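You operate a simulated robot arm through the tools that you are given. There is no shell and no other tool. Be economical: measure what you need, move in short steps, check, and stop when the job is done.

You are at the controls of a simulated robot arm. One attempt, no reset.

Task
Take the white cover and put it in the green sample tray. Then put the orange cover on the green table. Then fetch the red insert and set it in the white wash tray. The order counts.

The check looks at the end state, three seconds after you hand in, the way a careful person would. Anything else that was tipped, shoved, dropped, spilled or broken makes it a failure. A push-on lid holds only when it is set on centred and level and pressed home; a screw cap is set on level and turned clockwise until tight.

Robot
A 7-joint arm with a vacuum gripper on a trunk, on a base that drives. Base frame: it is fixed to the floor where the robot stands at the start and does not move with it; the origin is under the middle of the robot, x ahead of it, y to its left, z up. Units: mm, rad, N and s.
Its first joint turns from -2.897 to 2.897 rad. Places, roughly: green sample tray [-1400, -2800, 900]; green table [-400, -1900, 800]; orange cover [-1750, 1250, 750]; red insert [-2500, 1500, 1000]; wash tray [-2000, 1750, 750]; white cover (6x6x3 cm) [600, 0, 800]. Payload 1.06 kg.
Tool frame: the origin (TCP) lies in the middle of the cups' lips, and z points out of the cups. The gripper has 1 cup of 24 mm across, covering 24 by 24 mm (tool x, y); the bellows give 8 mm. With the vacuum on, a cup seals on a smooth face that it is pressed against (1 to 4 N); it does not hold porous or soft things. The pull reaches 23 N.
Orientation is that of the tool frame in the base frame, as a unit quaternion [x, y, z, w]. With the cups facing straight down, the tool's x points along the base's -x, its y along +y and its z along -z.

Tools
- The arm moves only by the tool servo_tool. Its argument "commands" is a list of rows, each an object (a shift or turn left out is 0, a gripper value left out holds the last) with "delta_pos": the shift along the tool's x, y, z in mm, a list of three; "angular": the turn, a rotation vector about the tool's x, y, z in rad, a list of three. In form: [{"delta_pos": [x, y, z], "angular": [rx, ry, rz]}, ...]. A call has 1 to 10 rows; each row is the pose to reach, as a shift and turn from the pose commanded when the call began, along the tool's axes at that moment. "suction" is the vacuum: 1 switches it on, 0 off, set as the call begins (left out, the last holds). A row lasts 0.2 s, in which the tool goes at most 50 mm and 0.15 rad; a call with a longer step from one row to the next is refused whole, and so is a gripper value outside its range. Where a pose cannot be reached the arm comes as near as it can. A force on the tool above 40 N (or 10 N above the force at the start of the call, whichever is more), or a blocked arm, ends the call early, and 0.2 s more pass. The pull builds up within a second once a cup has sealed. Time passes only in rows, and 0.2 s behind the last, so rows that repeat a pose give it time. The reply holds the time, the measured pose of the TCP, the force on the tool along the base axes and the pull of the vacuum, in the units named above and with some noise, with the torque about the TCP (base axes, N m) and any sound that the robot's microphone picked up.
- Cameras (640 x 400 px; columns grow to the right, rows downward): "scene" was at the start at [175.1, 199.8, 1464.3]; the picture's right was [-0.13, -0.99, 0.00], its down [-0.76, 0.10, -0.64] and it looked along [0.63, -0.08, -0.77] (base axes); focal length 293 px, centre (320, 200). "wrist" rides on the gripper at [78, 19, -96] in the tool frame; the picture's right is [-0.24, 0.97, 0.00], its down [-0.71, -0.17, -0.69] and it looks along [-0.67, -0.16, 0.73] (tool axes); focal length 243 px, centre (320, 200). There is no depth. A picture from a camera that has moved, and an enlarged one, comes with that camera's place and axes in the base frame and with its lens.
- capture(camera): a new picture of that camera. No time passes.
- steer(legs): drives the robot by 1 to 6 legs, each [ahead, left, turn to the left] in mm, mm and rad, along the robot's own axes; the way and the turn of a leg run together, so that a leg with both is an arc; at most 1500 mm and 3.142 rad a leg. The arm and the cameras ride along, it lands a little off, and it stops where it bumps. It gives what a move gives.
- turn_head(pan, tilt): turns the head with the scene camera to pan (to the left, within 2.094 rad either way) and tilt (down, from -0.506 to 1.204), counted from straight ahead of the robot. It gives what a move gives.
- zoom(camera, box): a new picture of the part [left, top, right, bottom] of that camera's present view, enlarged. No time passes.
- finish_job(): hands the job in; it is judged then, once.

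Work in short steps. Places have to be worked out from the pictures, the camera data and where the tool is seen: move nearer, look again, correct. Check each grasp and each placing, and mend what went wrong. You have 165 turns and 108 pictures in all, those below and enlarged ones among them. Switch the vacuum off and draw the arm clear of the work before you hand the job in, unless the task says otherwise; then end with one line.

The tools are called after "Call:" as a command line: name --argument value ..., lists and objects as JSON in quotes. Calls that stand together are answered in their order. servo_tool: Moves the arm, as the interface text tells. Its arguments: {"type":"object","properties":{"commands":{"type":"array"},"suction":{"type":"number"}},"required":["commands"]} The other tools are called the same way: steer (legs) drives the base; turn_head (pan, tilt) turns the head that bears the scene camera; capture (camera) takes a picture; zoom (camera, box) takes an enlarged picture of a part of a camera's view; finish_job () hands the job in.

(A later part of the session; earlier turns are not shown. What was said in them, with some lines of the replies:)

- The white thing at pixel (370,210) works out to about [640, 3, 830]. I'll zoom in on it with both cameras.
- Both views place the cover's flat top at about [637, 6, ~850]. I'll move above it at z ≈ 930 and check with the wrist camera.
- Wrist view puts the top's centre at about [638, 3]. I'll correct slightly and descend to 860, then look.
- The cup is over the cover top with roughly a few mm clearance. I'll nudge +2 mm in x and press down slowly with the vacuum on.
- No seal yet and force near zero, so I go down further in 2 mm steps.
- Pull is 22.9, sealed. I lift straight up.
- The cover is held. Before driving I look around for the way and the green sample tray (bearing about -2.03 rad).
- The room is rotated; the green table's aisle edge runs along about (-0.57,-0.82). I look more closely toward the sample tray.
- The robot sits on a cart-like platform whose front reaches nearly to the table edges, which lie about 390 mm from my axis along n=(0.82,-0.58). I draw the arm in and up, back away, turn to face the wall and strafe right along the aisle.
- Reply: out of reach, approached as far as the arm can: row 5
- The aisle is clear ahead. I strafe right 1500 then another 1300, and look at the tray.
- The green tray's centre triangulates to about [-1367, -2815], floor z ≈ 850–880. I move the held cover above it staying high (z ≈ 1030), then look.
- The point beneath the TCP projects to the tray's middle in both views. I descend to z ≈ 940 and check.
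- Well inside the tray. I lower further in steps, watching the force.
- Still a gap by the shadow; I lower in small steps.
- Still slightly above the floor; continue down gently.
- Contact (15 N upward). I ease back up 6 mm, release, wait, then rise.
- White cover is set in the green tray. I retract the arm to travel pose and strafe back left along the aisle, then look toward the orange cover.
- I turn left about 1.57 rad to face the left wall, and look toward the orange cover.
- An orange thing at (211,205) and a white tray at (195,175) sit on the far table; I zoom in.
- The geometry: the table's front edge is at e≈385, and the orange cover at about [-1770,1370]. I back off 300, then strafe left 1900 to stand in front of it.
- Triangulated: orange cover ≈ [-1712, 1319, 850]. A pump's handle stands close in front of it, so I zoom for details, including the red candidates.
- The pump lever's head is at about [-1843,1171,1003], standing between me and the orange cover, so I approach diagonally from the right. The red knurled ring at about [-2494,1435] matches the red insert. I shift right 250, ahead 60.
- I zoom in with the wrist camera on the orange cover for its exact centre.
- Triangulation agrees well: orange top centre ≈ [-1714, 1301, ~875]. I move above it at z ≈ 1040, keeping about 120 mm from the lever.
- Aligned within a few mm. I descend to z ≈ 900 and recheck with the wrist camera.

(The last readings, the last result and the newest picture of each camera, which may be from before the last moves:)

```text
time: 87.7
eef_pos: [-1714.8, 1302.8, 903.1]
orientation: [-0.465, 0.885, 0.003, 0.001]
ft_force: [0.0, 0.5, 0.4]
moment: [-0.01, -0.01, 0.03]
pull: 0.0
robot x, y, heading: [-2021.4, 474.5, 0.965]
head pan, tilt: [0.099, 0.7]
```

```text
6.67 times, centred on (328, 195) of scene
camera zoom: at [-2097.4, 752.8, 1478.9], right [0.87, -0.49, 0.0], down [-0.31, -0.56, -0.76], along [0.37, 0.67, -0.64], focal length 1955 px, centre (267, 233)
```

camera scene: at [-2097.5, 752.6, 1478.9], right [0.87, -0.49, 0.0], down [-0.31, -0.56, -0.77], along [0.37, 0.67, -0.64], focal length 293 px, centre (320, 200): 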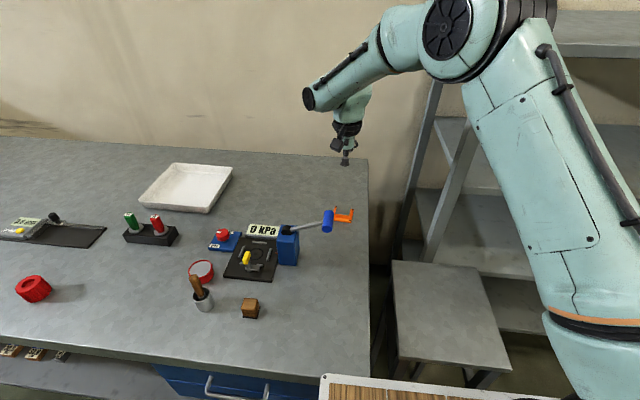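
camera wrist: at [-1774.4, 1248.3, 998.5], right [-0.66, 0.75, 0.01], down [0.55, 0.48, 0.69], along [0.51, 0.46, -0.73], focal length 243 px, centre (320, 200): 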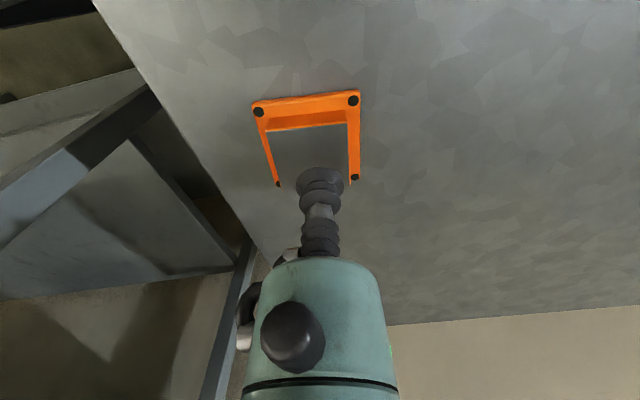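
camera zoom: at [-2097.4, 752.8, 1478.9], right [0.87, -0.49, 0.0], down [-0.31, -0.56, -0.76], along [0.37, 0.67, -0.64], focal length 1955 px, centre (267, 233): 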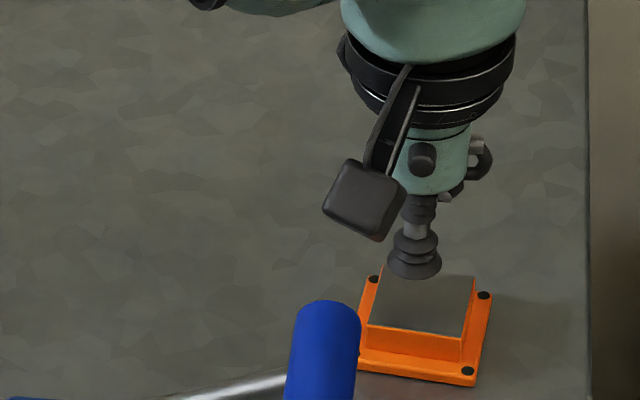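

Close; I shift ~4 mm and press down in small steps with the vacuum on.

Call:
servo_tool --commands '[{"delta_pos": [-1.5, -4, 8]}, {"delta_pos": [-1.5, -4, 16]}, {"delta_pos": [-1.5, -4, 20]}, {"delta_pos": [-1.5, -4, 22]}, {"delta_pos": [-1.5, -4, 22]}]' --suction 1

Call:
capture --camera "wrist"

```text
time: 88.9
eef_pos: [-1709.5, 1301.6, 882.1]
orientation: [-0.464, 0.886, 0.005, 0.002]
ft_force: [-1.8, -1.9, 11.5]
moment: [-0.06, 0.01, -0.02]
pull: 23.1
robot x, y, heading: [-2018.0, 475.0, 0.964]
head pan, tilt: [0.099, 0.7]
```

```text
69 pictures are left
camera wrist: at [-1770.1, 1247.5, 977.8], right [-0.67, 0.75, 0.01], down [0.55, 0.48, 0.69], along [0.51, 0.46, -0.73], focal length 243 px, centre (320, 200)
```

wrist: 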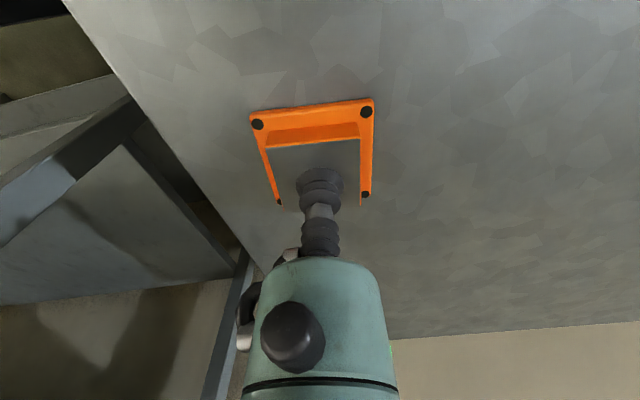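

Sealed (23 N). I lift straight up to z ≈ 1110.

Call:
servo_tool --commands '[{"delta_pos": [0, 0, -10]}, {"delta_pos": [0, 0, -40]}, {"delta_pos": [0, 0, -80]}, {"delta_pos": [0, 0, -120]}, {"delta_pos": [0, 0, -160]}, {"delta_pos": [0, 0, -200]}, {"delta_pos": [0, 0, -231]}, {"delta_pos": [0, 0, -231]}]'

Call:
servo_tool --commands '[{"delta_pos": [37, -24, 0]}, {"delta_pos": [74, -48, 0]}, {"delta_pos": [111, -71, 0]}, {"delta_pos": [148, -95, 0]}, {"delta_pos": [185, -119, 0]}, {"delta_pos": [222, -142, 0]}, {"delta_pos": [259, -166, 0]}, {"delta_pos": [296, -190, 0]}, {"delta_pos": [330, -209, 0]}, {"delta_pos": [330, -209, 0]}]'

Call:
capture --camera "wrist"

```text
time: 90.7
eef_pos: [-1710.1, 1301.5, 1112.3]
orientation: [-0.464, 0.886, 0.003, 0.0]
ft_force: [-0.4, -0.7, -3.3]
moment: [-0.02, 0.0, 0.0]
pull: 22.8
robot x, y, heading: [-2025.2, 473.9, 0.964]
head pan, tilt: [0.099, 0.7]
```

```text
time: 92.9
eef_pos: [-1726.8, 909.6, 1109.1]
orientation: [-0.464, 0.886, 0.003, 0.001]
ft_force: [0.2, -0.2, -3.0]
moment: [0.03, 0.0, 0.01]
pull: 23.0
robot x, y, heading: [-2021.8, 477.4, 0.96]
head pan, tilt: [0.099, 0.7]
```

```text
68 pictures are left
camera wrist: at [-1786.4, 855.4, 1205.0], right [-0.66, 0.75, 0.01], down [0.55, 0.48, 0.69], along [0.51, 0.46, -0.73], focal length 243 px, centre (320, 200)
```

wrist: 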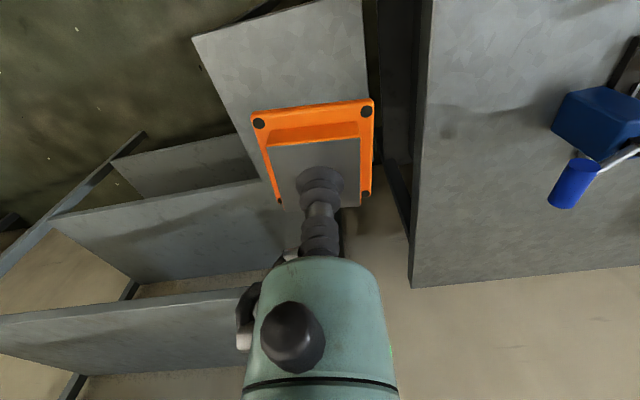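

Orange cover held. I strafe right to the main aisle, turn right to face the green table, and strafe along to it.

Call:
steer --legs '[[0, -1000, 0], [0, -700, 0], [0, 0, -1.575]]'

Call:
steer --legs '[[0, -850, 0]]'

Call:
turn_head --pan -0.2 --tilt 0.6

Call:
capture --camera "scene"

Call:
capture --camera "wrist"

```text
time: 105.4
eef_pos: [-202.7, -794.3, 1108.7]
orientation: [0.306, 0.952, 0.002, 0.003]
ft_force: [-0.4, -0.4, -2.2]
moment: [-0.05, -0.01, 0.03]
pull: 22.7
robot x, y, heading: [-632.3, -493.6, -0.623]
head pan, tilt: [0.099, 0.7]
```

```text
time: 109.9
eef_pos: [-691.7, -1481.9, 1109.8]
orientation: [0.302, 0.953, 0.001, 0.002]
ft_force: [0.4, 0.1, -2.5]
moment: [0.01, -0.02, 0.01]
pull: 23.0
robot x, y, heading: [-1124.1, -1181.8, -0.615]
head pan, tilt: [0.099, 0.7]
```

```text
time: 110.7
eef_pos: [-691.7, -1481.0, 1108.7]
orientation: [0.302, 0.953, 0.002, 0.002]
ft_force: [-0.7, -0.2, -2.1]
moment: [0.0, -0.01, 0.02]
pull: 23.2
robot x, y, heading: [-1122.6, -1178.1, -0.615]
head pan, tilt: [-0.201, 0.6]
```

```text
67 pictures are left
camera scene: at [-860.7, -1133.4, 1487.5], right [-0.73, -0.69, 0.0], down [-0.39, 0.41, -0.82], along [0.57, -0.6, -0.57], focal length 293 px, centre (320, 200)
```

scene: 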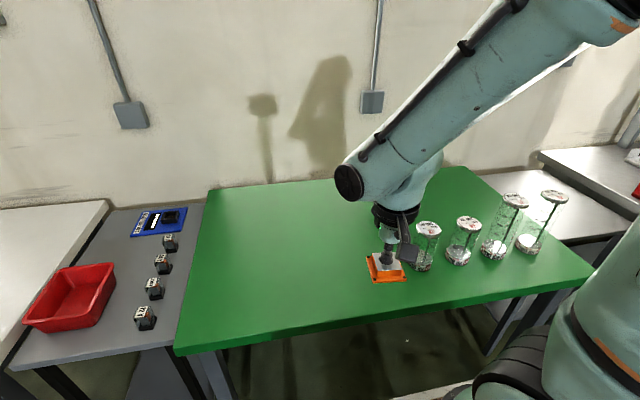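

```text
66 pictures are left
camera wrist: at [-744.8, -1422.3, 1205.1], right [0.75, 0.66, 0.01], down [0.48, -0.55, 0.69], along [0.46, -0.51, -0.73], focal length 243 px, centre (320, 200)
```

wrist: 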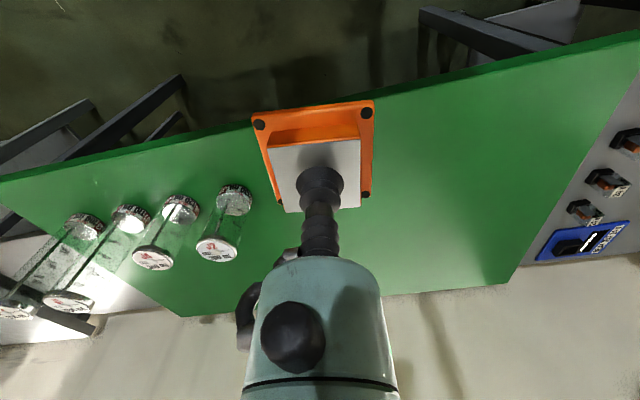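

The left half of the green table is clear. I extend to about [-352, -1539] (scene px ≈ (290,256)), away from the glass cylinders.

Call:
servo_tool --commands '[{"delta_pos": [-35, 17, 0]}, {"delta_pos": [-75, 36, 10]}, {"delta_pos": [-115, 55, 20]}, {"delta_pos": [-155, 74, 30]}, {"delta_pos": [-195, 93, 45]}, {"delta_pos": [-235, 112, 60]}, {"delta_pos": [-275, 131, 75]}, {"delta_pos": [-311, 149, 100]}, {"delta_pos": [-311, 149, 130]}, {"delta_pos": [-311, 149, 130]}]'

Call:
capture --camera "scene"

Call:
capture --camera "wrist"

```text
time: 112.9
eef_pos: [-349.4, -1537.4, 980.0]
orientation: [0.302, 0.953, 0.001, 0.002]
ft_force: [-0.1, -0.4, -2.7]
moment: [-0.02, 0.01, 0.03]
pull: 23.0
robot x, y, heading: [-1123.0, -1185.1, -0.612]
head pan, tilt: [-0.201, 0.6]
```

```text
65 pictures are left
camera scene: at [-860.8, -1133.4, 1487.5], right [-0.73, -0.69, 0.0], down [-0.39, 0.41, -0.83], along [0.57, -0.6, -0.56], focal length 293 px, centre (320, 200)
```

scene: 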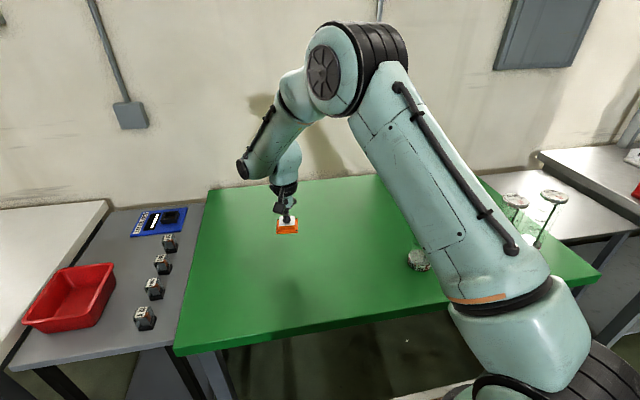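

```text
64 pictures are left
camera wrist: at [-403.1, -1478.7, 1076.6], right [0.75, 0.66, 0.01], down [0.48, -0.55, 0.69], along [0.46, -0.51, -0.73], focal length 243 px, centre (320, 200)
```

wrist: 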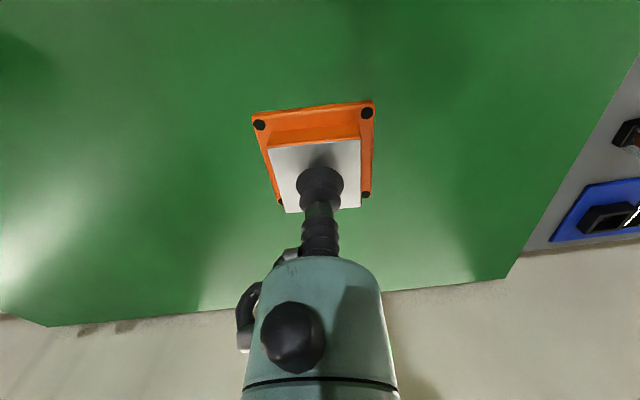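

Over clear table. I lower to z ≈ 890, then inspect.

Call:
servo_tool --commands '[{"delta_pos": [0, 0, 40]}, {"delta_pos": [0, 0, 75]}, {"delta_pos": [0, 0, 90]}, {"delta_pos": [0, 0, 90]}]'

Call:
zoom --camera "scene" --box '[240, 200, 336, 260]'

```text
time: 113.9
eef_pos: [-347.9, -1538.1, 891.5]
orientation: [0.301, 0.954, 0.001, 0.002]
ft_force: [0.1, 0.5, -2.9]
moment: [-0.02, -0.01, -0.01]
pull: 22.5
robot x, y, heading: [-1125.4, -1184.9, -0.615]
head pan, tilt: [-0.201, 0.6]
```

```text
6.67 times, centred on (288, 230) of scene
camera zoom: at [-860.7, -1133.5, 1487.5], right [-0.73, -0.69, 0.0], down [-0.39, 0.41, -0.83], along [0.57, -0.6, -0.57], focal length 1955 px, centre (533, 0)
```

zoom: 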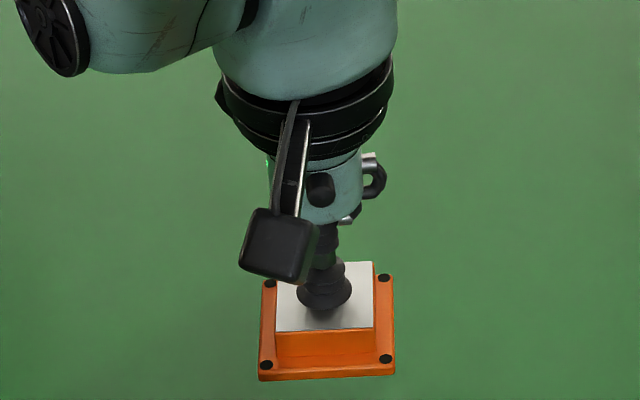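

Not down yet; I lower in two small calls watching the force.

Call:
servo_tool --commands '[{"delta_pos": [0, 0, 5]}, {"delta_pos": [0, 0, 10]}, {"delta_pos": [0, 0, 15]}, {"delta_pos": [0, 0, 15]}]'

Call:
zoom --camera "scene" --box '[240, 200, 336, 260]'

```text
time: 114.9
eef_pos: [-349.8, -1538.4, 876.1]
orientation: [0.302, 0.953, 0.003, 0.002]
ft_force: [0.4, 0.3, -2.2]
moment: [0.0, 0.01, 0.0]
pull: 23.3
robot x, y, heading: [-1121.9, -1180.8, -0.614]
head pan, tilt: [-0.201, 0.6]
```

```text
6.67 times, centred on (288, 230) of scene
camera zoom: at [-860.7, -1133.5, 1487.5], right [-0.73, -0.69, 0.0], down [-0.39, 0.41, -0.82], along [0.57, -0.6, -0.57], focal length 1955 px, centre (533, 0)
```

zoom: 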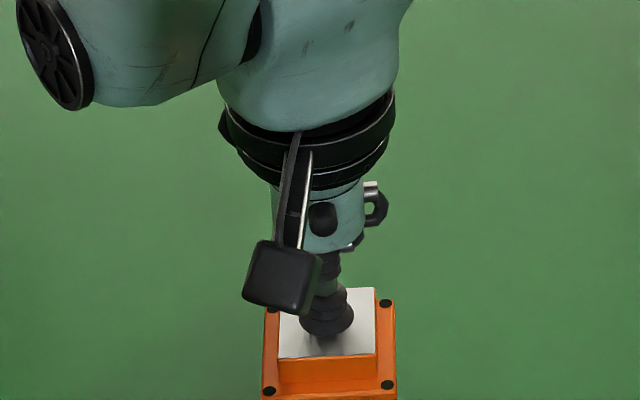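

No contact yet; continue.

Call:
servo_tool --commands '[{"delta_pos": [0, 0, 3]}, {"delta_pos": [0, 0, 6]}, {"delta_pos": [0, 0, 6]}]'

Call:
servo_tool --commands '[{"delta_pos": [0, 0, 3]}, {"delta_pos": [0, 0, 6]}, {"delta_pos": [0, 0, 6]}]'

```text
time: 115.7
eef_pos: [-349.9, -1537.4, 870.8]
orientation: [0.302, 0.953, 0.003, 0.002]
ft_force: [0.3, -0.5, -2.9]
moment: [-0.03, -0.02, -0.02]
pull: 22.9
robot x, y, heading: [-1120.2, -1183.4, -0.613]
head pan, tilt: [-0.201, 0.6]
```

```text
time: 116.5
eef_pos: [-349.6, -1536.4, 864.7]
orientation: [0.301, 0.954, 0.002, 0.002]
ft_force: [0.0, 0.5, -2.0]
moment: [-0.02, -0.03, -0.01]
pull: 23.5
robot x, y, heading: [-1126.1, -1183.1, -0.614]
head pan, tilt: [-0.201, 0.6]
```

Still no contact; keep lowering.

Call:
servo_tool --commands '[{"delta_pos": [0, 0, 3]}, {"delta_pos": [0, 0, 6]}, {"delta_pos": [0, 0, 6]}]'

Call:
servo_tool --commands '[{"delta_pos": [0, 0, 3]}, {"delta_pos": [0, 0, 6]}, {"delta_pos": [0, 0, 6]}]'

Call:
zoom --camera "scene" --box '[240, 210, 336, 270]'

```text
time: 117.3
eef_pos: [-349.0, -1536.3, 858.3]
orientation: [0.301, 0.954, 0.002, 0.003]
ft_force: [0.2, 0.1, -2.5]
moment: [-0.01, -0.03, 0.0]
pull: 23.2
robot x, y, heading: [-1123.0, -1182.9, -0.613]
head pan, tilt: [-0.201, 0.6]
```

```text
time: 118.1
eef_pos: [-348.2, -1538.1, 853.3]
orientation: [0.301, 0.954, 0.002, 0.003]
ft_force: [-0.4, -1.0, -3.5]
moment: [-0.03, 0.0, -0.04]
pull: 22.9
robot x, y, heading: [-1120.5, -1178.7, -0.611]
head pan, tilt: [-0.201, 0.6]
```

```text
6.67 times, centred on (288, 240) of scene
camera zoom: at [-860.7, -1133.5, 1487.5], right [-0.73, -0.69, 0.0], down [-0.39, 0.41, -0.82], along [0.57, -0.6, -0.57], focal length 1955 px, centre (533, -67)
```

zoom: 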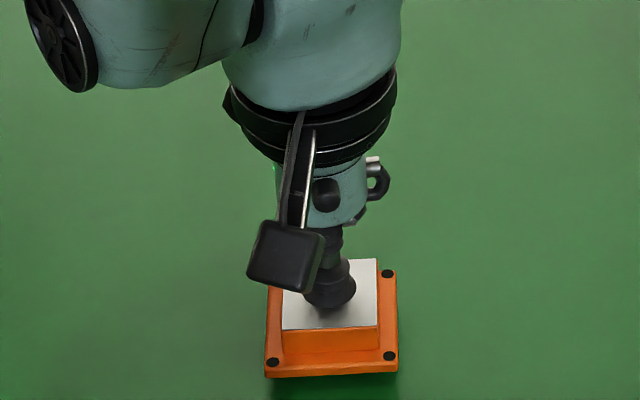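

A shadow is now just under it; continue down in 5–6 mm steps.

Call:
servo_tool --commands '[{"delta_pos": [0, 0, 3]}, {"delta_pos": [0, 0, 6]}, {"delta_pos": [0, 0, 6]}]'

Call:
servo_tool --commands '[{"delta_pos": [0, 0, 2]}, {"delta_pos": [0, 0, 4]}, {"delta_pos": [0, 0, 4]}]'

```text
time: 118.9
eef_pos: [-349.0, -1539.5, 847.0]
orientation: [0.301, 0.954, 0.001, 0.003]
ft_force: [-0.4, 0.1, -3.6]
moment: [-0.04, -0.01, 0.04]
pull: 23.3
robot x, y, heading: [-1121.8, -1187.7, -0.613]
head pan, tilt: [-0.201, 0.6]
```

```text
time: 119.7
eef_pos: [-348.2, -1537.4, 843.1]
orientation: [0.302, 0.953, 0.002, 0.004]
ft_force: [1.5, -0.3, 1.6]
moment: [-0.03, 0.04, 0.03]
pull: 22.5
robot x, y, heading: [-1121.4, -1184.0, -0.614]
head pan, tilt: [-0.201, 0.6]
```

Contact (force went from -3 to +1.6 N). I press 1 mm more, release, wait and rise.

Call:
servo_tool --commands '[{"delta_pos": [0, 0, 1]}, {"delta_pos": [0, 0, 1]}, {"delta_pos": [0, 0, 0]}, {"delta_pos": [0, 0, 0]}, {"delta_pos": [0, 0, -3]}, {"delta_pos": [0, 0, -20]}, {"delta_pos": [0, 0, -60]}, {"delta_pos": [0, 0, -105]}, {"delta_pos": [0, 0, -150]}, {"delta_pos": [0, 0, -190]}]' --suction 0

Call:
capture --camera "scene"

```text
time: 121.9
eef_pos: [-350.0, -1538.4, 1033.6]
orientation: [0.301, 0.954, 0.002, 0.002]
ft_force: [0.4, 0.9, -0.3]
moment: [-0.02, 0.01, -0.01]
pull: 0.0
robot x, y, heading: [-1125.6, -1183.8, -0.612]
head pan, tilt: [-0.201, 0.6]
```

```text
60 pictures are left
camera scene: at [-860.4, -1133.5, 1487.4], right [-0.73, -0.69, 0.0], down [-0.39, 0.41, -0.82], along [0.57, -0.6, -0.57], focal length 293 px, centre (320, 200)
```

scene: 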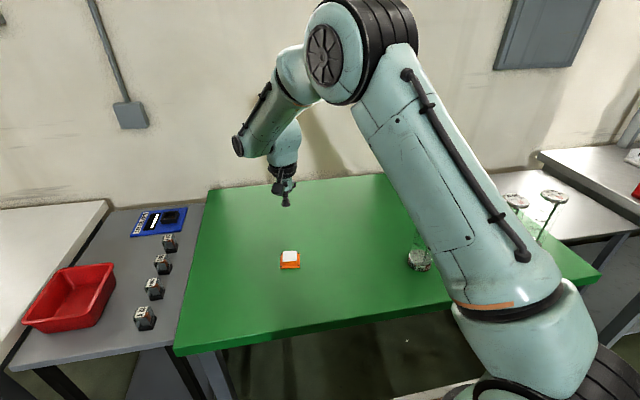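

Orange cover sits on the green table. I retract the arm and drive back to the other table for the red insert.

Call:
servo_tool --commands '[{"delta_pos": [39, -19, -10]}, {"delta_pos": [78, -38, -20]}, {"delta_pos": [117, -56, -30]}, {"delta_pos": [156, -75, -40]}, {"delta_pos": [195, -93, -50]}, {"delta_pos": [234, -112, -60]}, {"delta_pos": [273, -131, -70]}, {"delta_pos": [308, -149, -77]}, {"delta_pos": [308, -149, -77]}]'

Call:
steer --legs '[[0, 840, 0], [0, 0, 1.575], [0, 1300, 0], [0, 1200, 0]]'

Call:
turn_head --pan 0.0 --tilt 0.75

Call:
capture --camera "scene"

Call:
capture --camera "wrist"

```text
time: 123.9
eef_pos: [-687.7, -1480.9, 1108.5]
orientation: [0.301, 0.954, 0.002, 0.002]
ft_force: [0.1, 0.1, -0.4]
moment: [0.01, 0.01, 0.02]
pull: 0.1
robot x, y, heading: [-1123.6, -1182.7, -0.615]
head pan, tilt: [-0.201, 0.6]
```

```text
time: 143.9
eef_pos: [-2381.6, 1366.2, 1107.9]
orientation: [-0.458, 0.889, 0.003, 0.0]
ft_force: [-0.4, 0.8, -0.9]
moment: [-0.01, 0.01, -0.01]
pull: 0.0
robot x, y, heading: [-2681.8, 933.7, 0.951]
head pan, tilt: [-0.201, 0.6]
```

```text
time: 144.6
eef_pos: [-2381.6, 1367.1, 1108.6]
orientation: [-0.459, 0.888, 0.003, 0.001]
ft_force: [0.2, -0.6, -0.1]
moment: [0.03, 0.01, 0.01]
pull: 0.1
robot x, y, heading: [-2682.5, 935.1, 0.955]
head pan, tilt: [0.0, 0.75]
```

```text
59 pictures are left
camera scene: at [-2749.0, 1204.9, 1474.7], right [0.81, -0.58, 0.0], down [-0.4, -0.56, -0.73], along [0.42, 0.6, -0.68], focal length 293 px, centre (320, 200)
```

scene: 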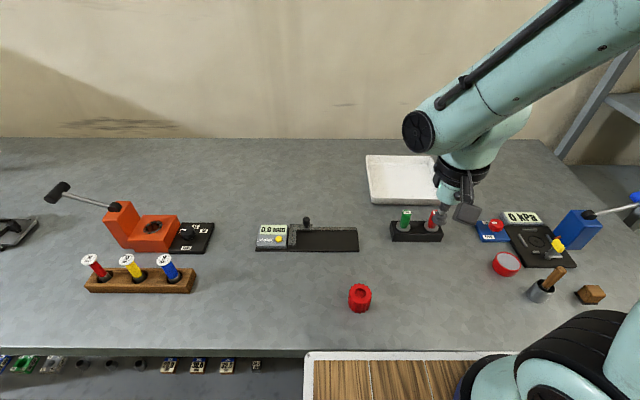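

```text
58 pictures are left
camera wrist: at [-2442.3, 1313.1, 1204.2], right [-0.66, 0.75, 0.01], down [0.55, 0.47, 0.69], along [0.52, 0.45, -0.73], focal length 243 px, centre (320, 200)
```

wrist: 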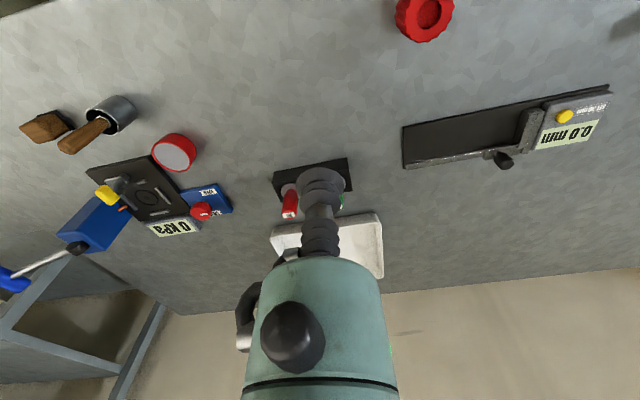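

The red insert is at scene px (360,298), the wash tray at (400,180). I zoom in on the insert.

Call:
zoom --camera "scene" --box '[320, 270, 400, 320]'

Call:
zoom --camera "wrist" --box '[380, 0, 476, 60]'

Call:
zoom --camera "scene" --box '[340, 140, 468, 220]'

```text
8.00 times, centred on (360, 295) of scene
camera zoom: at [-2749.0, 1204.9, 1474.7], right [0.81, -0.58, 0.0], down [-0.4, -0.56, -0.73], along [0.42, 0.6, -0.68], focal length 2346 px, centre (0, -560)
```

zoom: 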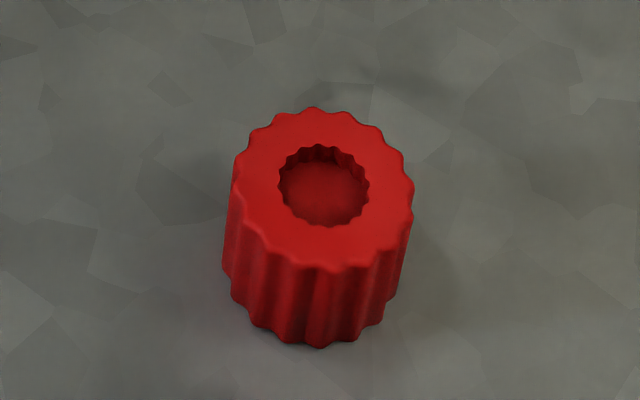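

```text
6.67 times, centred on (428, 30) of wrist
camera zoom: at [-2442.3, 1313.1, 1204.2], right [-0.66, 0.75, 0.01], down [0.55, 0.47, 0.69], along [0.52, 0.45, -0.73], focal length 1618 px, centre (-400, 1333)
```

zoom: 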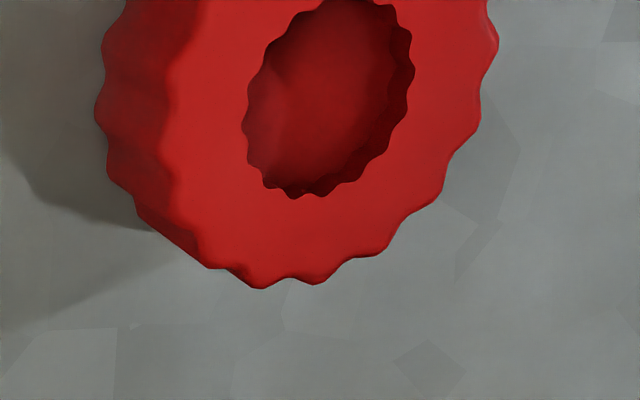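

```text
5.00 times, centred on (404, 180) of scene
camera zoom: at [-2749.0, 1204.9, 1474.7], right [0.81, -0.58, 0.0], down [-0.4, -0.56, -0.73], along [0.42, 0.6, -0.68], focal length 1466 px, centre (-100, 300)
```

zoom: 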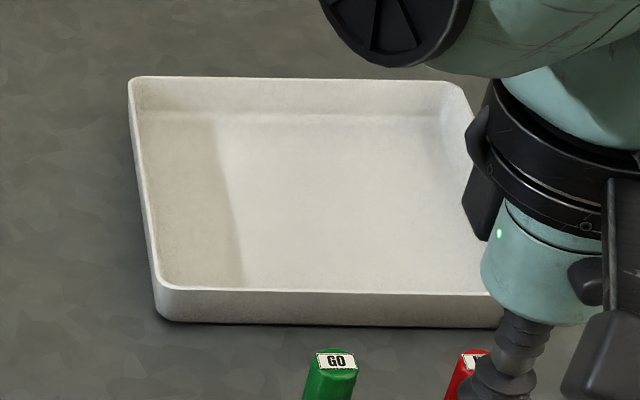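

The insert is a scalloped ring with a central recess (recess width ≈ cup size), so precision matters. I bring the wrist camera over it at z ≈ 1000 to measure the recess.

Call:
servo_tool --commands '[{"delta_pos": [5, 35, 20]}, {"delta_pos": [10, 70, 45]}, {"delta_pos": [16, 105, 70]}, {"delta_pos": [22, 123, 90]}, {"delta_pos": [22, 123, 90]}]'

Call:
capture --camera "wrist"

Call:
zoom --camera "scene" --box '[300, 230, 428, 310]'

```text
time: 145.8
eef_pos: [-2493.3, 1423.5, 1019.4]
orientation: [-0.458, 0.889, 0.003, 0.001]
ft_force: [-0.2, 0.1, 0.1]
moment: [0.0, 0.01, 0.0]
pull: 0.1
robot x, y, heading: [-2683.7, 935.0, 0.952]
head pan, tilt: [0.0, 0.75]
```

```text
54 pictures are left
camera wrist: at [-2555.8, 1368.3, 1114.7], right [-0.66, 0.75, 0.01], down [0.55, 0.47, 0.69], along [0.52, 0.45, -0.73], focal length 243 px, centre (320, 200)
```

wrist: 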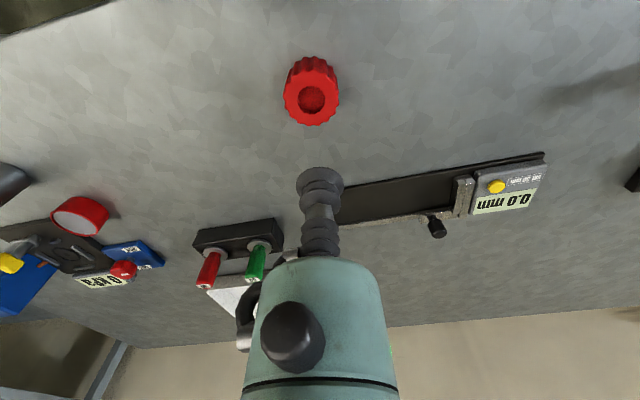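

```text
5.00 times, centred on (364, 270) of scene
camera zoom: at [-2749.1, 1204.8, 1474.6], right [0.81, -0.58, 0.0], down [-0.4, -0.56, -0.73], along [0.42, 0.6, -0.68], focal length 1466 px, centre (100, -150)
```

zoom: 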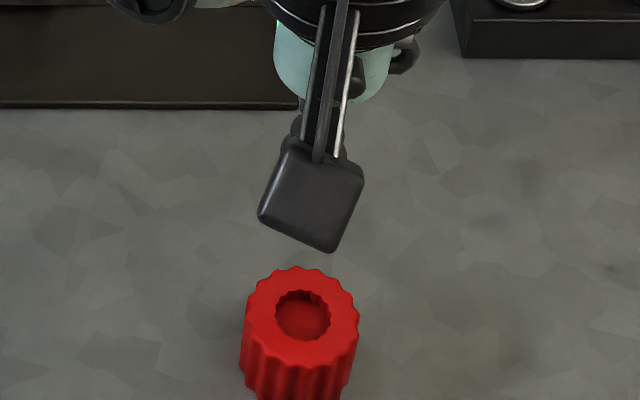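

Call:
zoom --camera "wrist" --box '[272, 60, 352, 110]'

```text
8.00 times, centred on (312, 85) of wrist
camera zoom: at [-2555.8, 1368.3, 1114.7], right [-0.66, 0.75, 0.01], down [0.55, 0.47, 0.69], along [0.52, 0.45, -0.73], focal length 1941 px, centre (384, 1120)
```

zoom: 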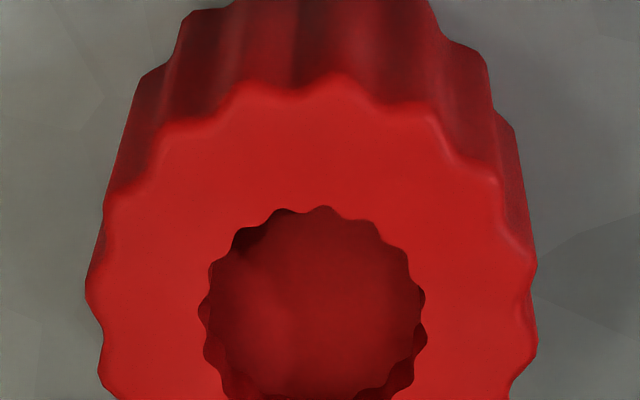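

The recess is around 24 mm by triangulation — borderline for the 24 mm cup. I shift to about [-2494,1417] and lower to z ≈ 935 to compare cup and recess directly.

Call:
servo_tool --commands '[{"delta_pos": [5, -4, 30]}, {"delta_pos": [5, -4, 60]}, {"delta_pos": [5, -4, 84]}, {"delta_pos": [5, -4, 84]}]'

Call:
zoom --camera "wrist" --box '[240, 100, 400, 200]'

Call:
zoom --camera "scene" --box '[320, 250, 400, 300]'

```text
time: 146.8
eef_pos: [-2494.9, 1415.0, 935.1]
orientation: [-0.459, 0.888, 0.004, 0.0]
ft_force: [0.5, 0.1, 0.0]
moment: [0.0, -0.03, 0.01]
pull: 0.1
robot x, y, heading: [-2684.5, 932.4, 0.952]
head pan, tilt: [0.0, 0.75]
```

```text
4.00 times, centred on (320, 150) of wrist
camera zoom: at [-2555.4, 1361.1, 1031.3], right [-0.66, 0.76, 0.01], down [0.55, 0.47, 0.69], along [0.52, 0.45, -0.73], focal length 970 px, centre (320, 400)
```

zoom: 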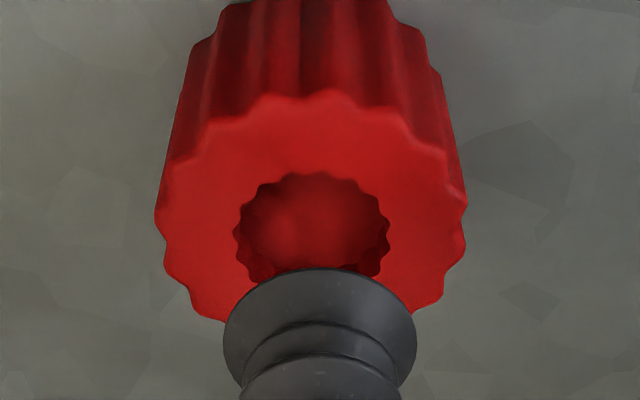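

```text
8.00 times, centred on (360, 275) of scene
camera zoom: at [-2749.1, 1204.9, 1474.6], right [0.81, -0.58, 0.0], down [-0.4, -0.56, -0.73], along [0.42, 0.6, -0.68], focal length 2346 px, centre (0, -400)
```

zoom: 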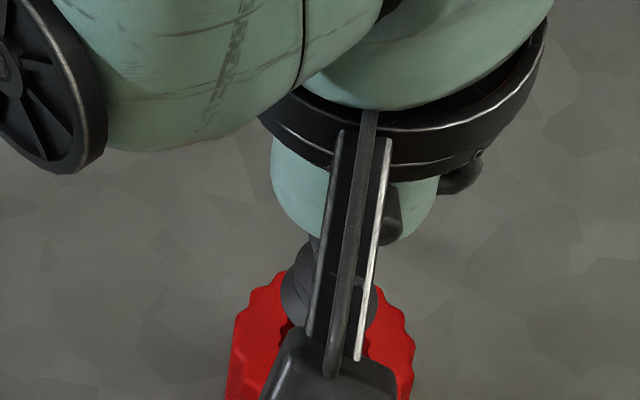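

By comparing the two wrist views, the hole centre lies ≈4 mm ahead and 2 mm right of the cup, top at z ≈ 901. I correct and lower to ≈ 912, then look again.

Call:
servo_tool --commands '[{"delta_pos": [-4, -2, 12]}, {"delta_pos": [-4, -2, 22]}, {"delta_pos": [-4, -2, 22]}]'

Call:
zoom --camera "wrist" --box '[256, 130, 384, 210]'

```text
time: 147.6
eef_pos: [-2491.1, 1418.3, 913.8]
orientation: [-0.458, 0.889, 0.003, 0.0]
ft_force: [-0.1, -0.1, -0.6]
moment: [-0.03, 0.03, -0.02]
pull: 0.1
robot x, y, heading: [-2684.4, 933.7, 0.954]
head pan, tilt: [0.0, 0.75]
```

```text
5.00 times, centred on (320, 170) of wrist
camera zoom: at [-2551.7, 1363.5, 1009.3], right [-0.66, 0.75, 0.01], down [0.55, 0.47, 0.69], along [0.52, 0.45, -0.73], focal length 1213 px, centre (320, 350)
```

zoom: 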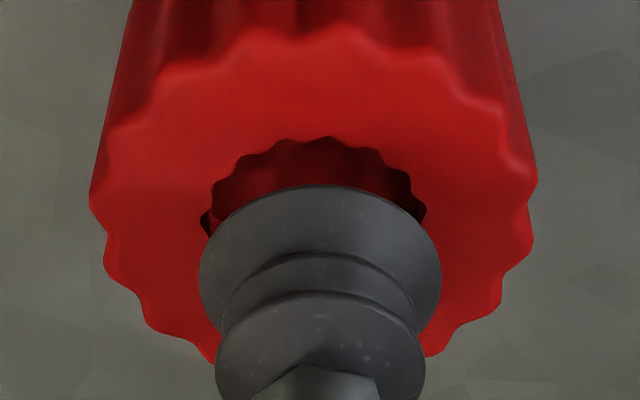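

Cup is roughly concentric with the recess now. I apply vacuum and go down gently in small steps, watching force and pull.

Call:
servo_tool --commands '[{"delta_pos": [0, -0.5, 4]}, {"delta_pos": [0, -0.5, 7]}, {"delta_pos": [0, -0.5, 9]}, {"delta_pos": [0, -0.5, 9]}]' --suction 1

Call:
zoom --camera "wrist" --box '[256, 130, 384, 210]'

```text
time: 148.6
eef_pos: [-2490.2, 1418.1, 904.0]
orientation: [-0.459, 0.888, 0.002, -0.001]
ft_force: [0.3, 0.6, 0.3]
moment: [-0.03, -0.05, 0.04]
pull: 23.1
robot x, y, heading: [-2685.8, 933.5, 0.953]
head pan, tilt: [0.0, 0.75]
```

```text
5.00 times, centred on (320, 170) of wrist
camera zoom: at [-2551.0, 1363.1, 1000.1], right [-0.66, 0.75, 0.01], down [0.55, 0.47, 0.69], along [0.52, 0.45, -0.73], focal length 1213 px, centre (320, 350)
```

zoom: 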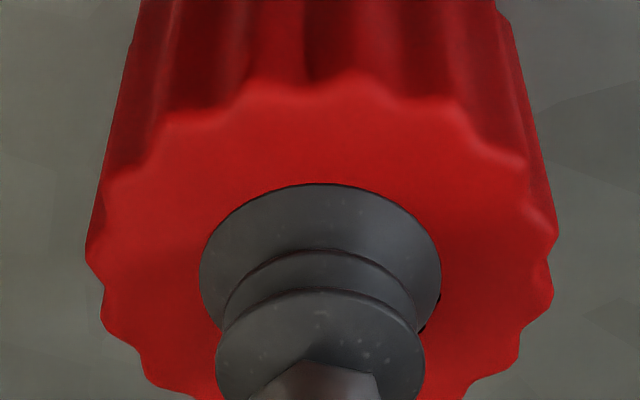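

Sealed at 23.1 N with the cup right over the recess. I lift slowly to verify it holds.

Call:
servo_tool --commands '[{"delta_pos": [0, 0, -5]}, {"delta_pos": [0, 0, -15]}, {"delta_pos": [0, 0, -35]}, {"delta_pos": [0, 0, -60]}, {"delta_pos": [0, 0, -90]}, {"delta_pos": [0, 0, -120]}, {"delta_pos": [0, 0, -150]}, {"delta_pos": [0, 0, -175]}, {"delta_pos": [0, 0, -175]}]'

Call:
capture --camera "wrist"

Call:
capture --camera "scene"

```text
time: 150.6
eef_pos: [-2489.5, 1415.1, 1079.3]
orientation: [-0.459, 0.889, 0.004, 0.0]
ft_force: [-0.8, -0.5, -0.4]
moment: [0.05, -0.01, -0.01]
pull: 23.1
robot x, y, heading: [-2680.1, 931.8, 0.953]
head pan, tilt: [0.0, 0.75]
```

```text
47 pictures are left
camera wrist: at [-2550.3, 1361.6, 1175.3], right [-0.66, 0.75, 0.01], down [0.55, 0.47, 0.69], along [0.52, 0.45, -0.73], focal length 243 px, centre (320, 200)
```

wrist: 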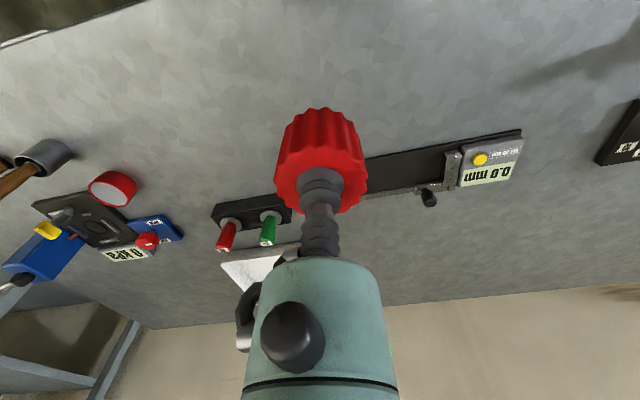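

```text
46 pictures are left
camera scene: at [-2749.1, 1204.9, 1474.6], right [0.81, -0.58, 0.0], down [-0.4, -0.56, -0.73], along [0.42, 0.6, -0.68], focal length 293 px, centre (320, 200)
```

scene: 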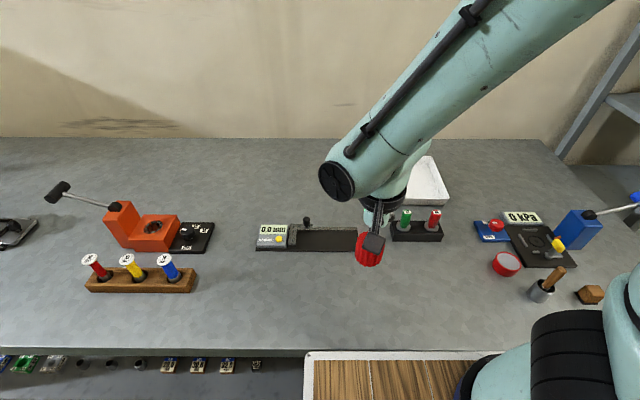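

The insert hangs firmly. The wash tray centre triangulates from three views to about [-2110, 1645]; I carry it over there at constant height.

Call:
servo_tool --commands '[{"delta_pos": [-20, -9, -10]}, {"delta_pos": [-60, -26, -15]}, {"delta_pos": [-100, -43, -15]}, {"delta_pos": [-140, -61, -15]}, {"delta_pos": [-180, -78, -15]}, {"delta_pos": [-220, -95, -15]}, {"delta_pos": [-260, -112, -15]}, {"delta_pos": [-300, -130, -15]}, {"delta_pos": [-340, -147, -15]}, {"delta_pos": [-375, -162, -15]}]'

Call:
servo_tool --commands '[{"delta_pos": [-32, -14, 0]}, {"delta_pos": [-32, -14, 20]}, {"delta_pos": [-32, -14, 20]}]'

Call:
capture --camera "wrist"

Call:
capture --camera "scene"

```text
time: 152.8
eef_pos: [-2140.8, 1628.6, 1094.6]
orientation: [-0.458, 0.889, 0.003, 0.001]
ft_force: [0.4, -0.7, -0.3]
moment: [-0.02, -0.03, -0.03]
pull: 23.5
robot x, y, heading: [-2683.1, 935.6, 0.958]
head pan, tilt: [0.0, 0.75]
```

```text
time: 153.6
eef_pos: [-2111.1, 1647.4, 1073.9]
orientation: [-0.458, 0.889, 0.003, 0.0]
ft_force: [0.2, 0.2, -0.9]
moment: [0.0, -0.02, -0.02]
pull: 22.9
robot x, y, heading: [-2685.3, 932.9, 0.953]
head pan, tilt: [0.0, 0.75]
```

```text
45 pictures are left
camera wrist: at [-2172.1, 1591.7, 1170.5], right [-0.66, 0.75, 0.01], down [0.55, 0.47, 0.69], along [0.52, 0.45, -0.73], focal length 243 px, centre (320, 200)
```

wrist: 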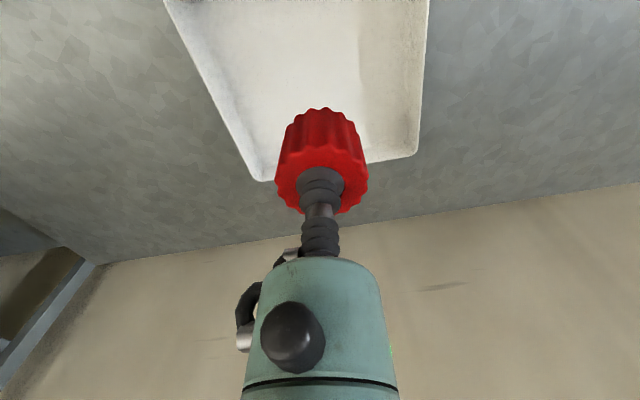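

```text
44 pictures are left
camera scene: at [-2749.0, 1204.9, 1474.6], right [0.81, -0.58, 0.0], down [-0.4, -0.56, -0.73], along [0.42, 0.6, -0.68], focal length 293 px, centre (320, 200)
```

scene: 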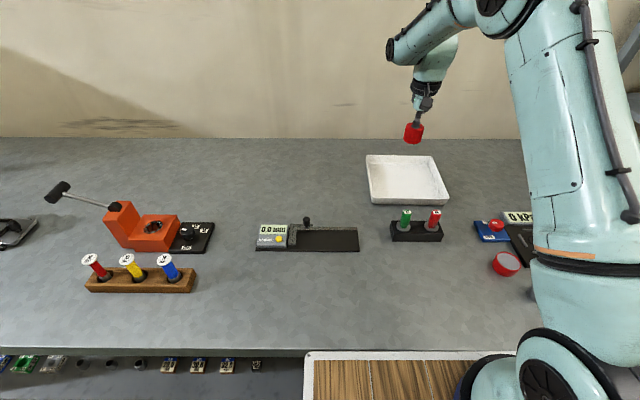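

The point beneath projects to the tray's middle in both views. I lower to z ≈ 950 and check.

Call:
servo_tool --commands '[{"delta_pos": [0, 0, 35]}, {"delta_pos": [0, 0, 70]}, {"delta_pos": [0, 0, 100]}, {"delta_pos": [0, 0, 124]}, {"delta_pos": [0, 0, 124]}]'

Call:
zoom --camera "scene" --box '[340, 125, 468, 205]'

Call:
capture --camera "wrist"

```text
time: 154.8
eef_pos: [-2112.3, 1645.6, 949.0]
orientation: [-0.458, 0.889, 0.003, 0.0]
ft_force: [-1.2, -0.6, 0.7]
moment: [0.0, 0.02, -0.03]
pull: 22.8
robot x, y, heading: [-2679.8, 936.6, 0.961]
head pan, tilt: [0.0, 0.75]
```

```text
5.00 times, centred on (404, 165) of scene
camera zoom: at [-2749.0, 1204.9, 1474.6], right [0.81, -0.58, 0.0], down [-0.4, -0.56, -0.73], along [0.42, 0.6, -0.68], focal length 1466 px, centre (-100, 375)
```

zoom: 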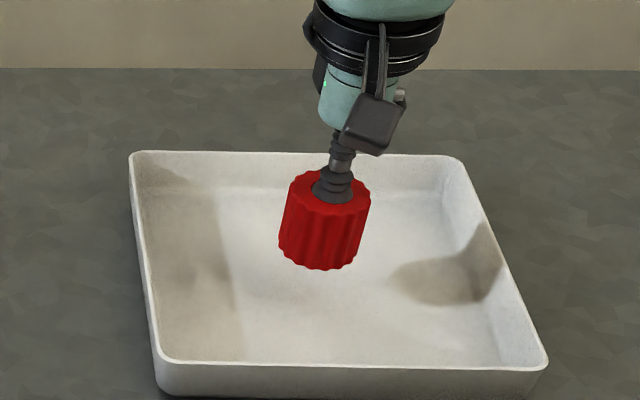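

```text
42 pictures are left
camera wrist: at [-2172.2, 1591.8, 1046.2], right [-0.66, 0.75, 0.01], down [0.55, 0.47, 0.69], along [0.52, 0.45, -0.73], focal length 243 px, centre (320, 200)
```

wrist: 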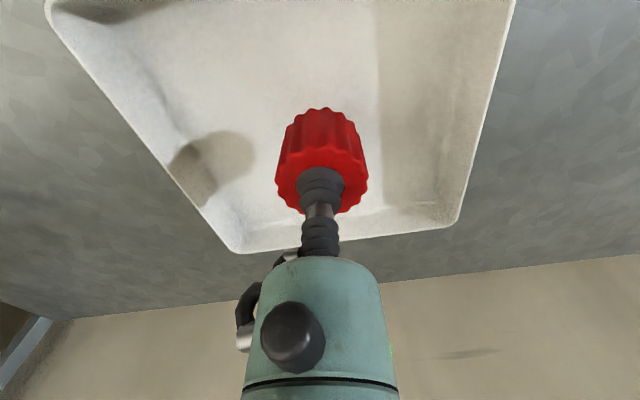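

Well over the tray floor. I lower in steps until contact.

Call:
servo_tool --commands '[{"delta_pos": [0, 0, 8]}, {"delta_pos": [0, 0, 16]}, {"delta_pos": [0, 0, 24]}, {"delta_pos": [0, 0, 26]}, {"delta_pos": [0, 0, 26]}]'

Call:
servo_tool --commands '[{"delta_pos": [0, 0, 2]}, {"delta_pos": [0, 0, 5]}, {"delta_pos": [0, 0, 5]}]'

Call:
zoom --camera "scene" --box '[340, 125, 468, 205]'

```text
time: 156.0
eef_pos: [-2110.2, 1646.9, 923.5]
orientation: [-0.459, 0.888, 0.002, 0.001]
ft_force: [-0.4, 0.2, -0.3]
moment: [0.0, 0.0, 0.0]
pull: 23.1
robot x, y, heading: [-2681.4, 937.7, 0.956]
head pan, tilt: [0.0, 0.75]
```

```text
time: 156.8
eef_pos: [-2110.2, 1647.2, 919.5]
orientation: [-0.458, 0.889, 0.003, 0.0]
ft_force: [0.7, -0.7, -1.1]
moment: [0.02, -0.03, 0.02]
pull: 23.0
robot x, y, heading: [-2683.8, 936.8, 0.949]
head pan, tilt: [0.0, 0.75]
```

```text
5.00 times, centred on (404, 165) of scene
camera zoom: at [-2749.0, 1204.9, 1474.6], right [0.81, -0.58, 0.0], down [-0.4, -0.56, -0.73], along [0.42, 0.6, -0.68], focal length 1466 px, centre (-100, 375)
```

zoom: 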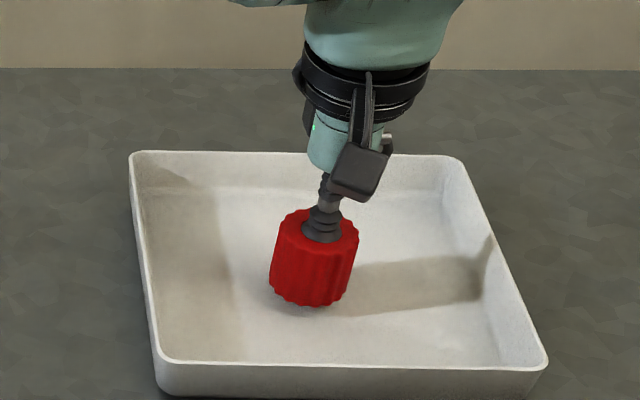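

Nearly down; a few more small steps.

Call:
servo_tool --commands '[{"delta_pos": [0, 0, 2]}, {"delta_pos": [0, 0, 4]}, {"delta_pos": [0, 0, 4]}]'

Call:
servo_tool --commands '[{"delta_pos": [0, 0, 2]}, {"delta_pos": [0, 0, 4]}, {"delta_pos": [0, 0, 4]}]'

```text
time: 157.6
eef_pos: [-2112.0, 1646.4, 914.8]
orientation: [-0.459, 0.889, 0.003, 0.0]
ft_force: [0.5, -0.2, -0.1]
moment: [-0.02, 0.02, -0.03]
pull: 23.1
robot x, y, heading: [-2681.5, 933.0, 0.948]
head pan, tilt: [0.0, 0.75]
```

```text
time: 158.4
eef_pos: [-2111.6, 1648.3, 911.9]
orientation: [-0.458, 0.889, 0.004, 0.0]
ft_force: [-0.6, 0.0, -0.4]
moment: [-0.01, -0.03, 0.01]
pull: 22.9
robot x, y, heading: [-2683.2, 936.2, 0.953]
head pan, tilt: [0.0, 0.75]
```

No contact yet; continue.

Call:
servo_tool --commands '[{"delta_pos": [0, 0, 2]}, {"delta_pos": [0, 0, 3]}, {"delta_pos": [0, 0, 3]}]'

Call:
zoom --camera "scene" --box '[372, 150, 436, 190]'

```text
time: 159.2
eef_pos: [-2111.0, 1647.6, 909.1]
orientation: [-0.459, 0.888, 0.003, 0.0]
ft_force: [-0.2, 0.5, 0.5]
moment: [0.0, 0.0, 0.0]
pull: 23.1
robot x, y, heading: [-2683.6, 933.2, 0.952]
head pan, tilt: [0.0, 0.75]
```

```text
10.00 times, centred on (404, 170) of scene
camera zoom: at [-2749.0, 1204.9, 1474.6], right [0.81, -0.58, 0.0], down [-0.4, -0.56, -0.73], along [0.42, 0.6, -0.68], focal length 2933 px, centre (-520, 500)
```

zoom: 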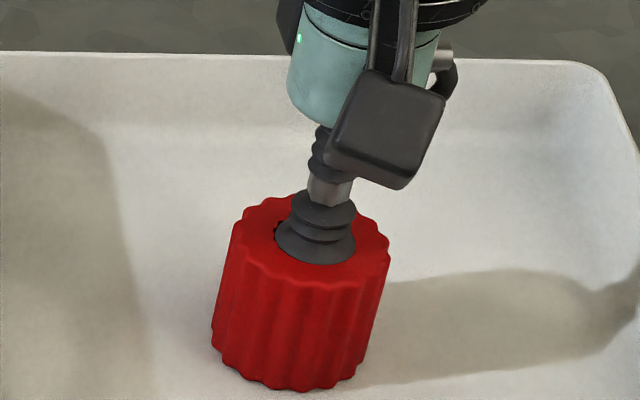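

The shadow meets the base — almost touching. Two more millimetre steps to feel contact.

Call:
servo_tool --commands '[{"delta_pos": [0, 0, 2]}, {"delta_pos": [0, 0, 3]}, {"delta_pos": [0, 0, 3]}]'

```text
time: 160.0
eef_pos: [-2111.7, 1648.3, 906.6]
orientation: [-0.459, 0.889, 0.003, 0.001]
ft_force: [-0.7, 1.1, 14.3]
moment: [-0.04, 0.01, -0.01]
pull: 22.9
robot x, y, heading: [-2681.4, 937.2, 0.951]
head pan, tilt: [0.0, 0.75]
```

Contact at z ≈ 907 (14 N). I ease up 2 mm, release, wait and rise slowly.

Call:
servo_tool --commands '[{"delta_pos": [0, 0, -1.5]}, {"delta_pos": [0, 0, -1.5]}]'

Call:
servo_tool --commands '[{"delta_pos": [0, 0, 0]}, {"delta_pos": [0, 0, 0]}, {"delta_pos": [0, 0, 0]}, {"delta_pos": [0, 0, 0]}, {"delta_pos": [0, 0, -4]}, {"delta_pos": [0, 0, -20]}, {"delta_pos": [0, 0, -60]}, {"delta_pos": [0, 0, -105]}, {"delta_pos": [0, 0, -150]}, {"delta_pos": [0, 0, -190]}]' --suction 0

Call:
capture --camera "scene"

```text
time: 160.6
eef_pos: [-2110.6, 1647.1, 906.3]
orientation: [-0.458, 0.889, 0.003, 0.0]
ft_force: [0.1, 1.1, -0.3]
moment: [0.01, 0.0, 0.03]
pull: 22.8
robot x, y, heading: [-2678.5, 937.7, 0.953]
head pan, tilt: [0.0, 0.75]
```

```text
time: 162.8
eef_pos: [-2110.9, 1645.6, 1097.6]
orientation: [-0.458, 0.889, 0.002, 0.0]
ft_force: [1.3, 0.2, -0.7]
moment: [0.03, 0.0, 0.01]
pull: 0.2
robot x, y, heading: [-2684.9, 933.3, 0.953]
head pan, tilt: [0.0, 0.75]
```

```text
39 pictures are left
camera scene: at [-2748.8, 1205.2, 1474.6], right [0.81, -0.58, 0.0], down [-0.4, -0.56, -0.73], along [0.42, 0.6, -0.68], focal length 293 px, centre (320, 200)
```

scene: 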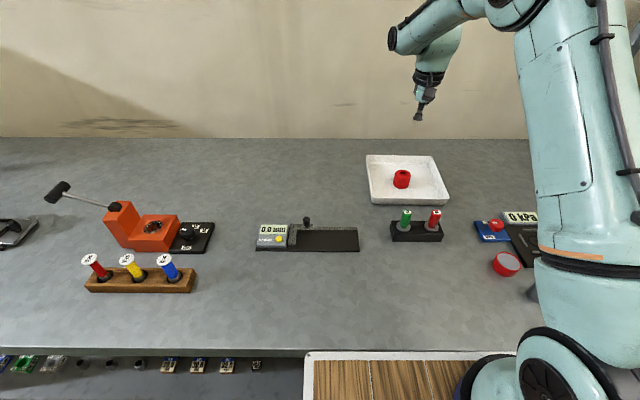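

The insert stands upright in the wash tray and nothing else moved. I draw the arm back clear.

Call:
servo_tool --commands '[{"delta_pos": [40, 10, -10]}, {"delta_pos": [80, 20, -15]}, {"delta_pos": [120, 30, -15]}, {"delta_pos": [160, 40, -15]}, {"delta_pos": [200, 50, -15]}, {"delta_pos": [240, 60, -15]}, {"delta_pos": [280, 70, -15]}, {"delta_pos": [280, 70, -15]}]'

Call:
capture --camera "scene"

```text
time: 164.6
eef_pos: [-2330.3, 1457.1, 1111.2]
orientation: [-0.459, 0.889, 0.004, 0.001]
ft_force: [0.0, 0.6, 0.6]
moment: [-0.02, 0.02, 0.06]
pull: 0.0
robot x, y, heading: [-2681.5, 933.0, 0.952]
head pan, tilt: [0.0, 0.75]
```

```text
38 pictures are left
camera scene: at [-2748.9, 1205.0, 1474.6], right [0.81, -0.58, 0.0], down [-0.4, -0.56, -0.73], along [0.42, 0.6, -0.68], focal length 293 px, centre (320, 200)
```

scene: 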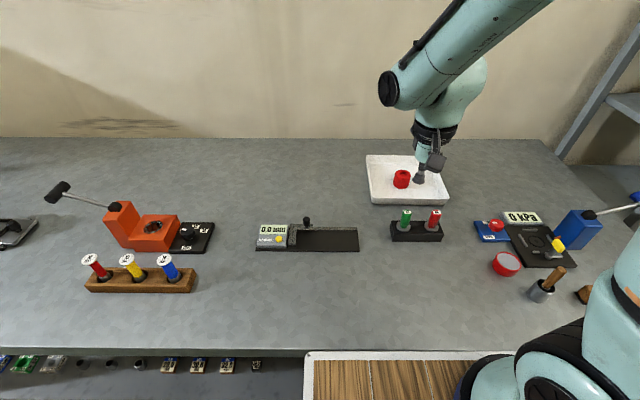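

All three placements are done, vacuum is off and the arm is clear; I hand in.

Call:
finish_job

```text
The job is handed in.
```

I put the white cover in the green sample tray, the orange cover on the green table and the red insert in the white wash tray, in that order, and handed the job in.
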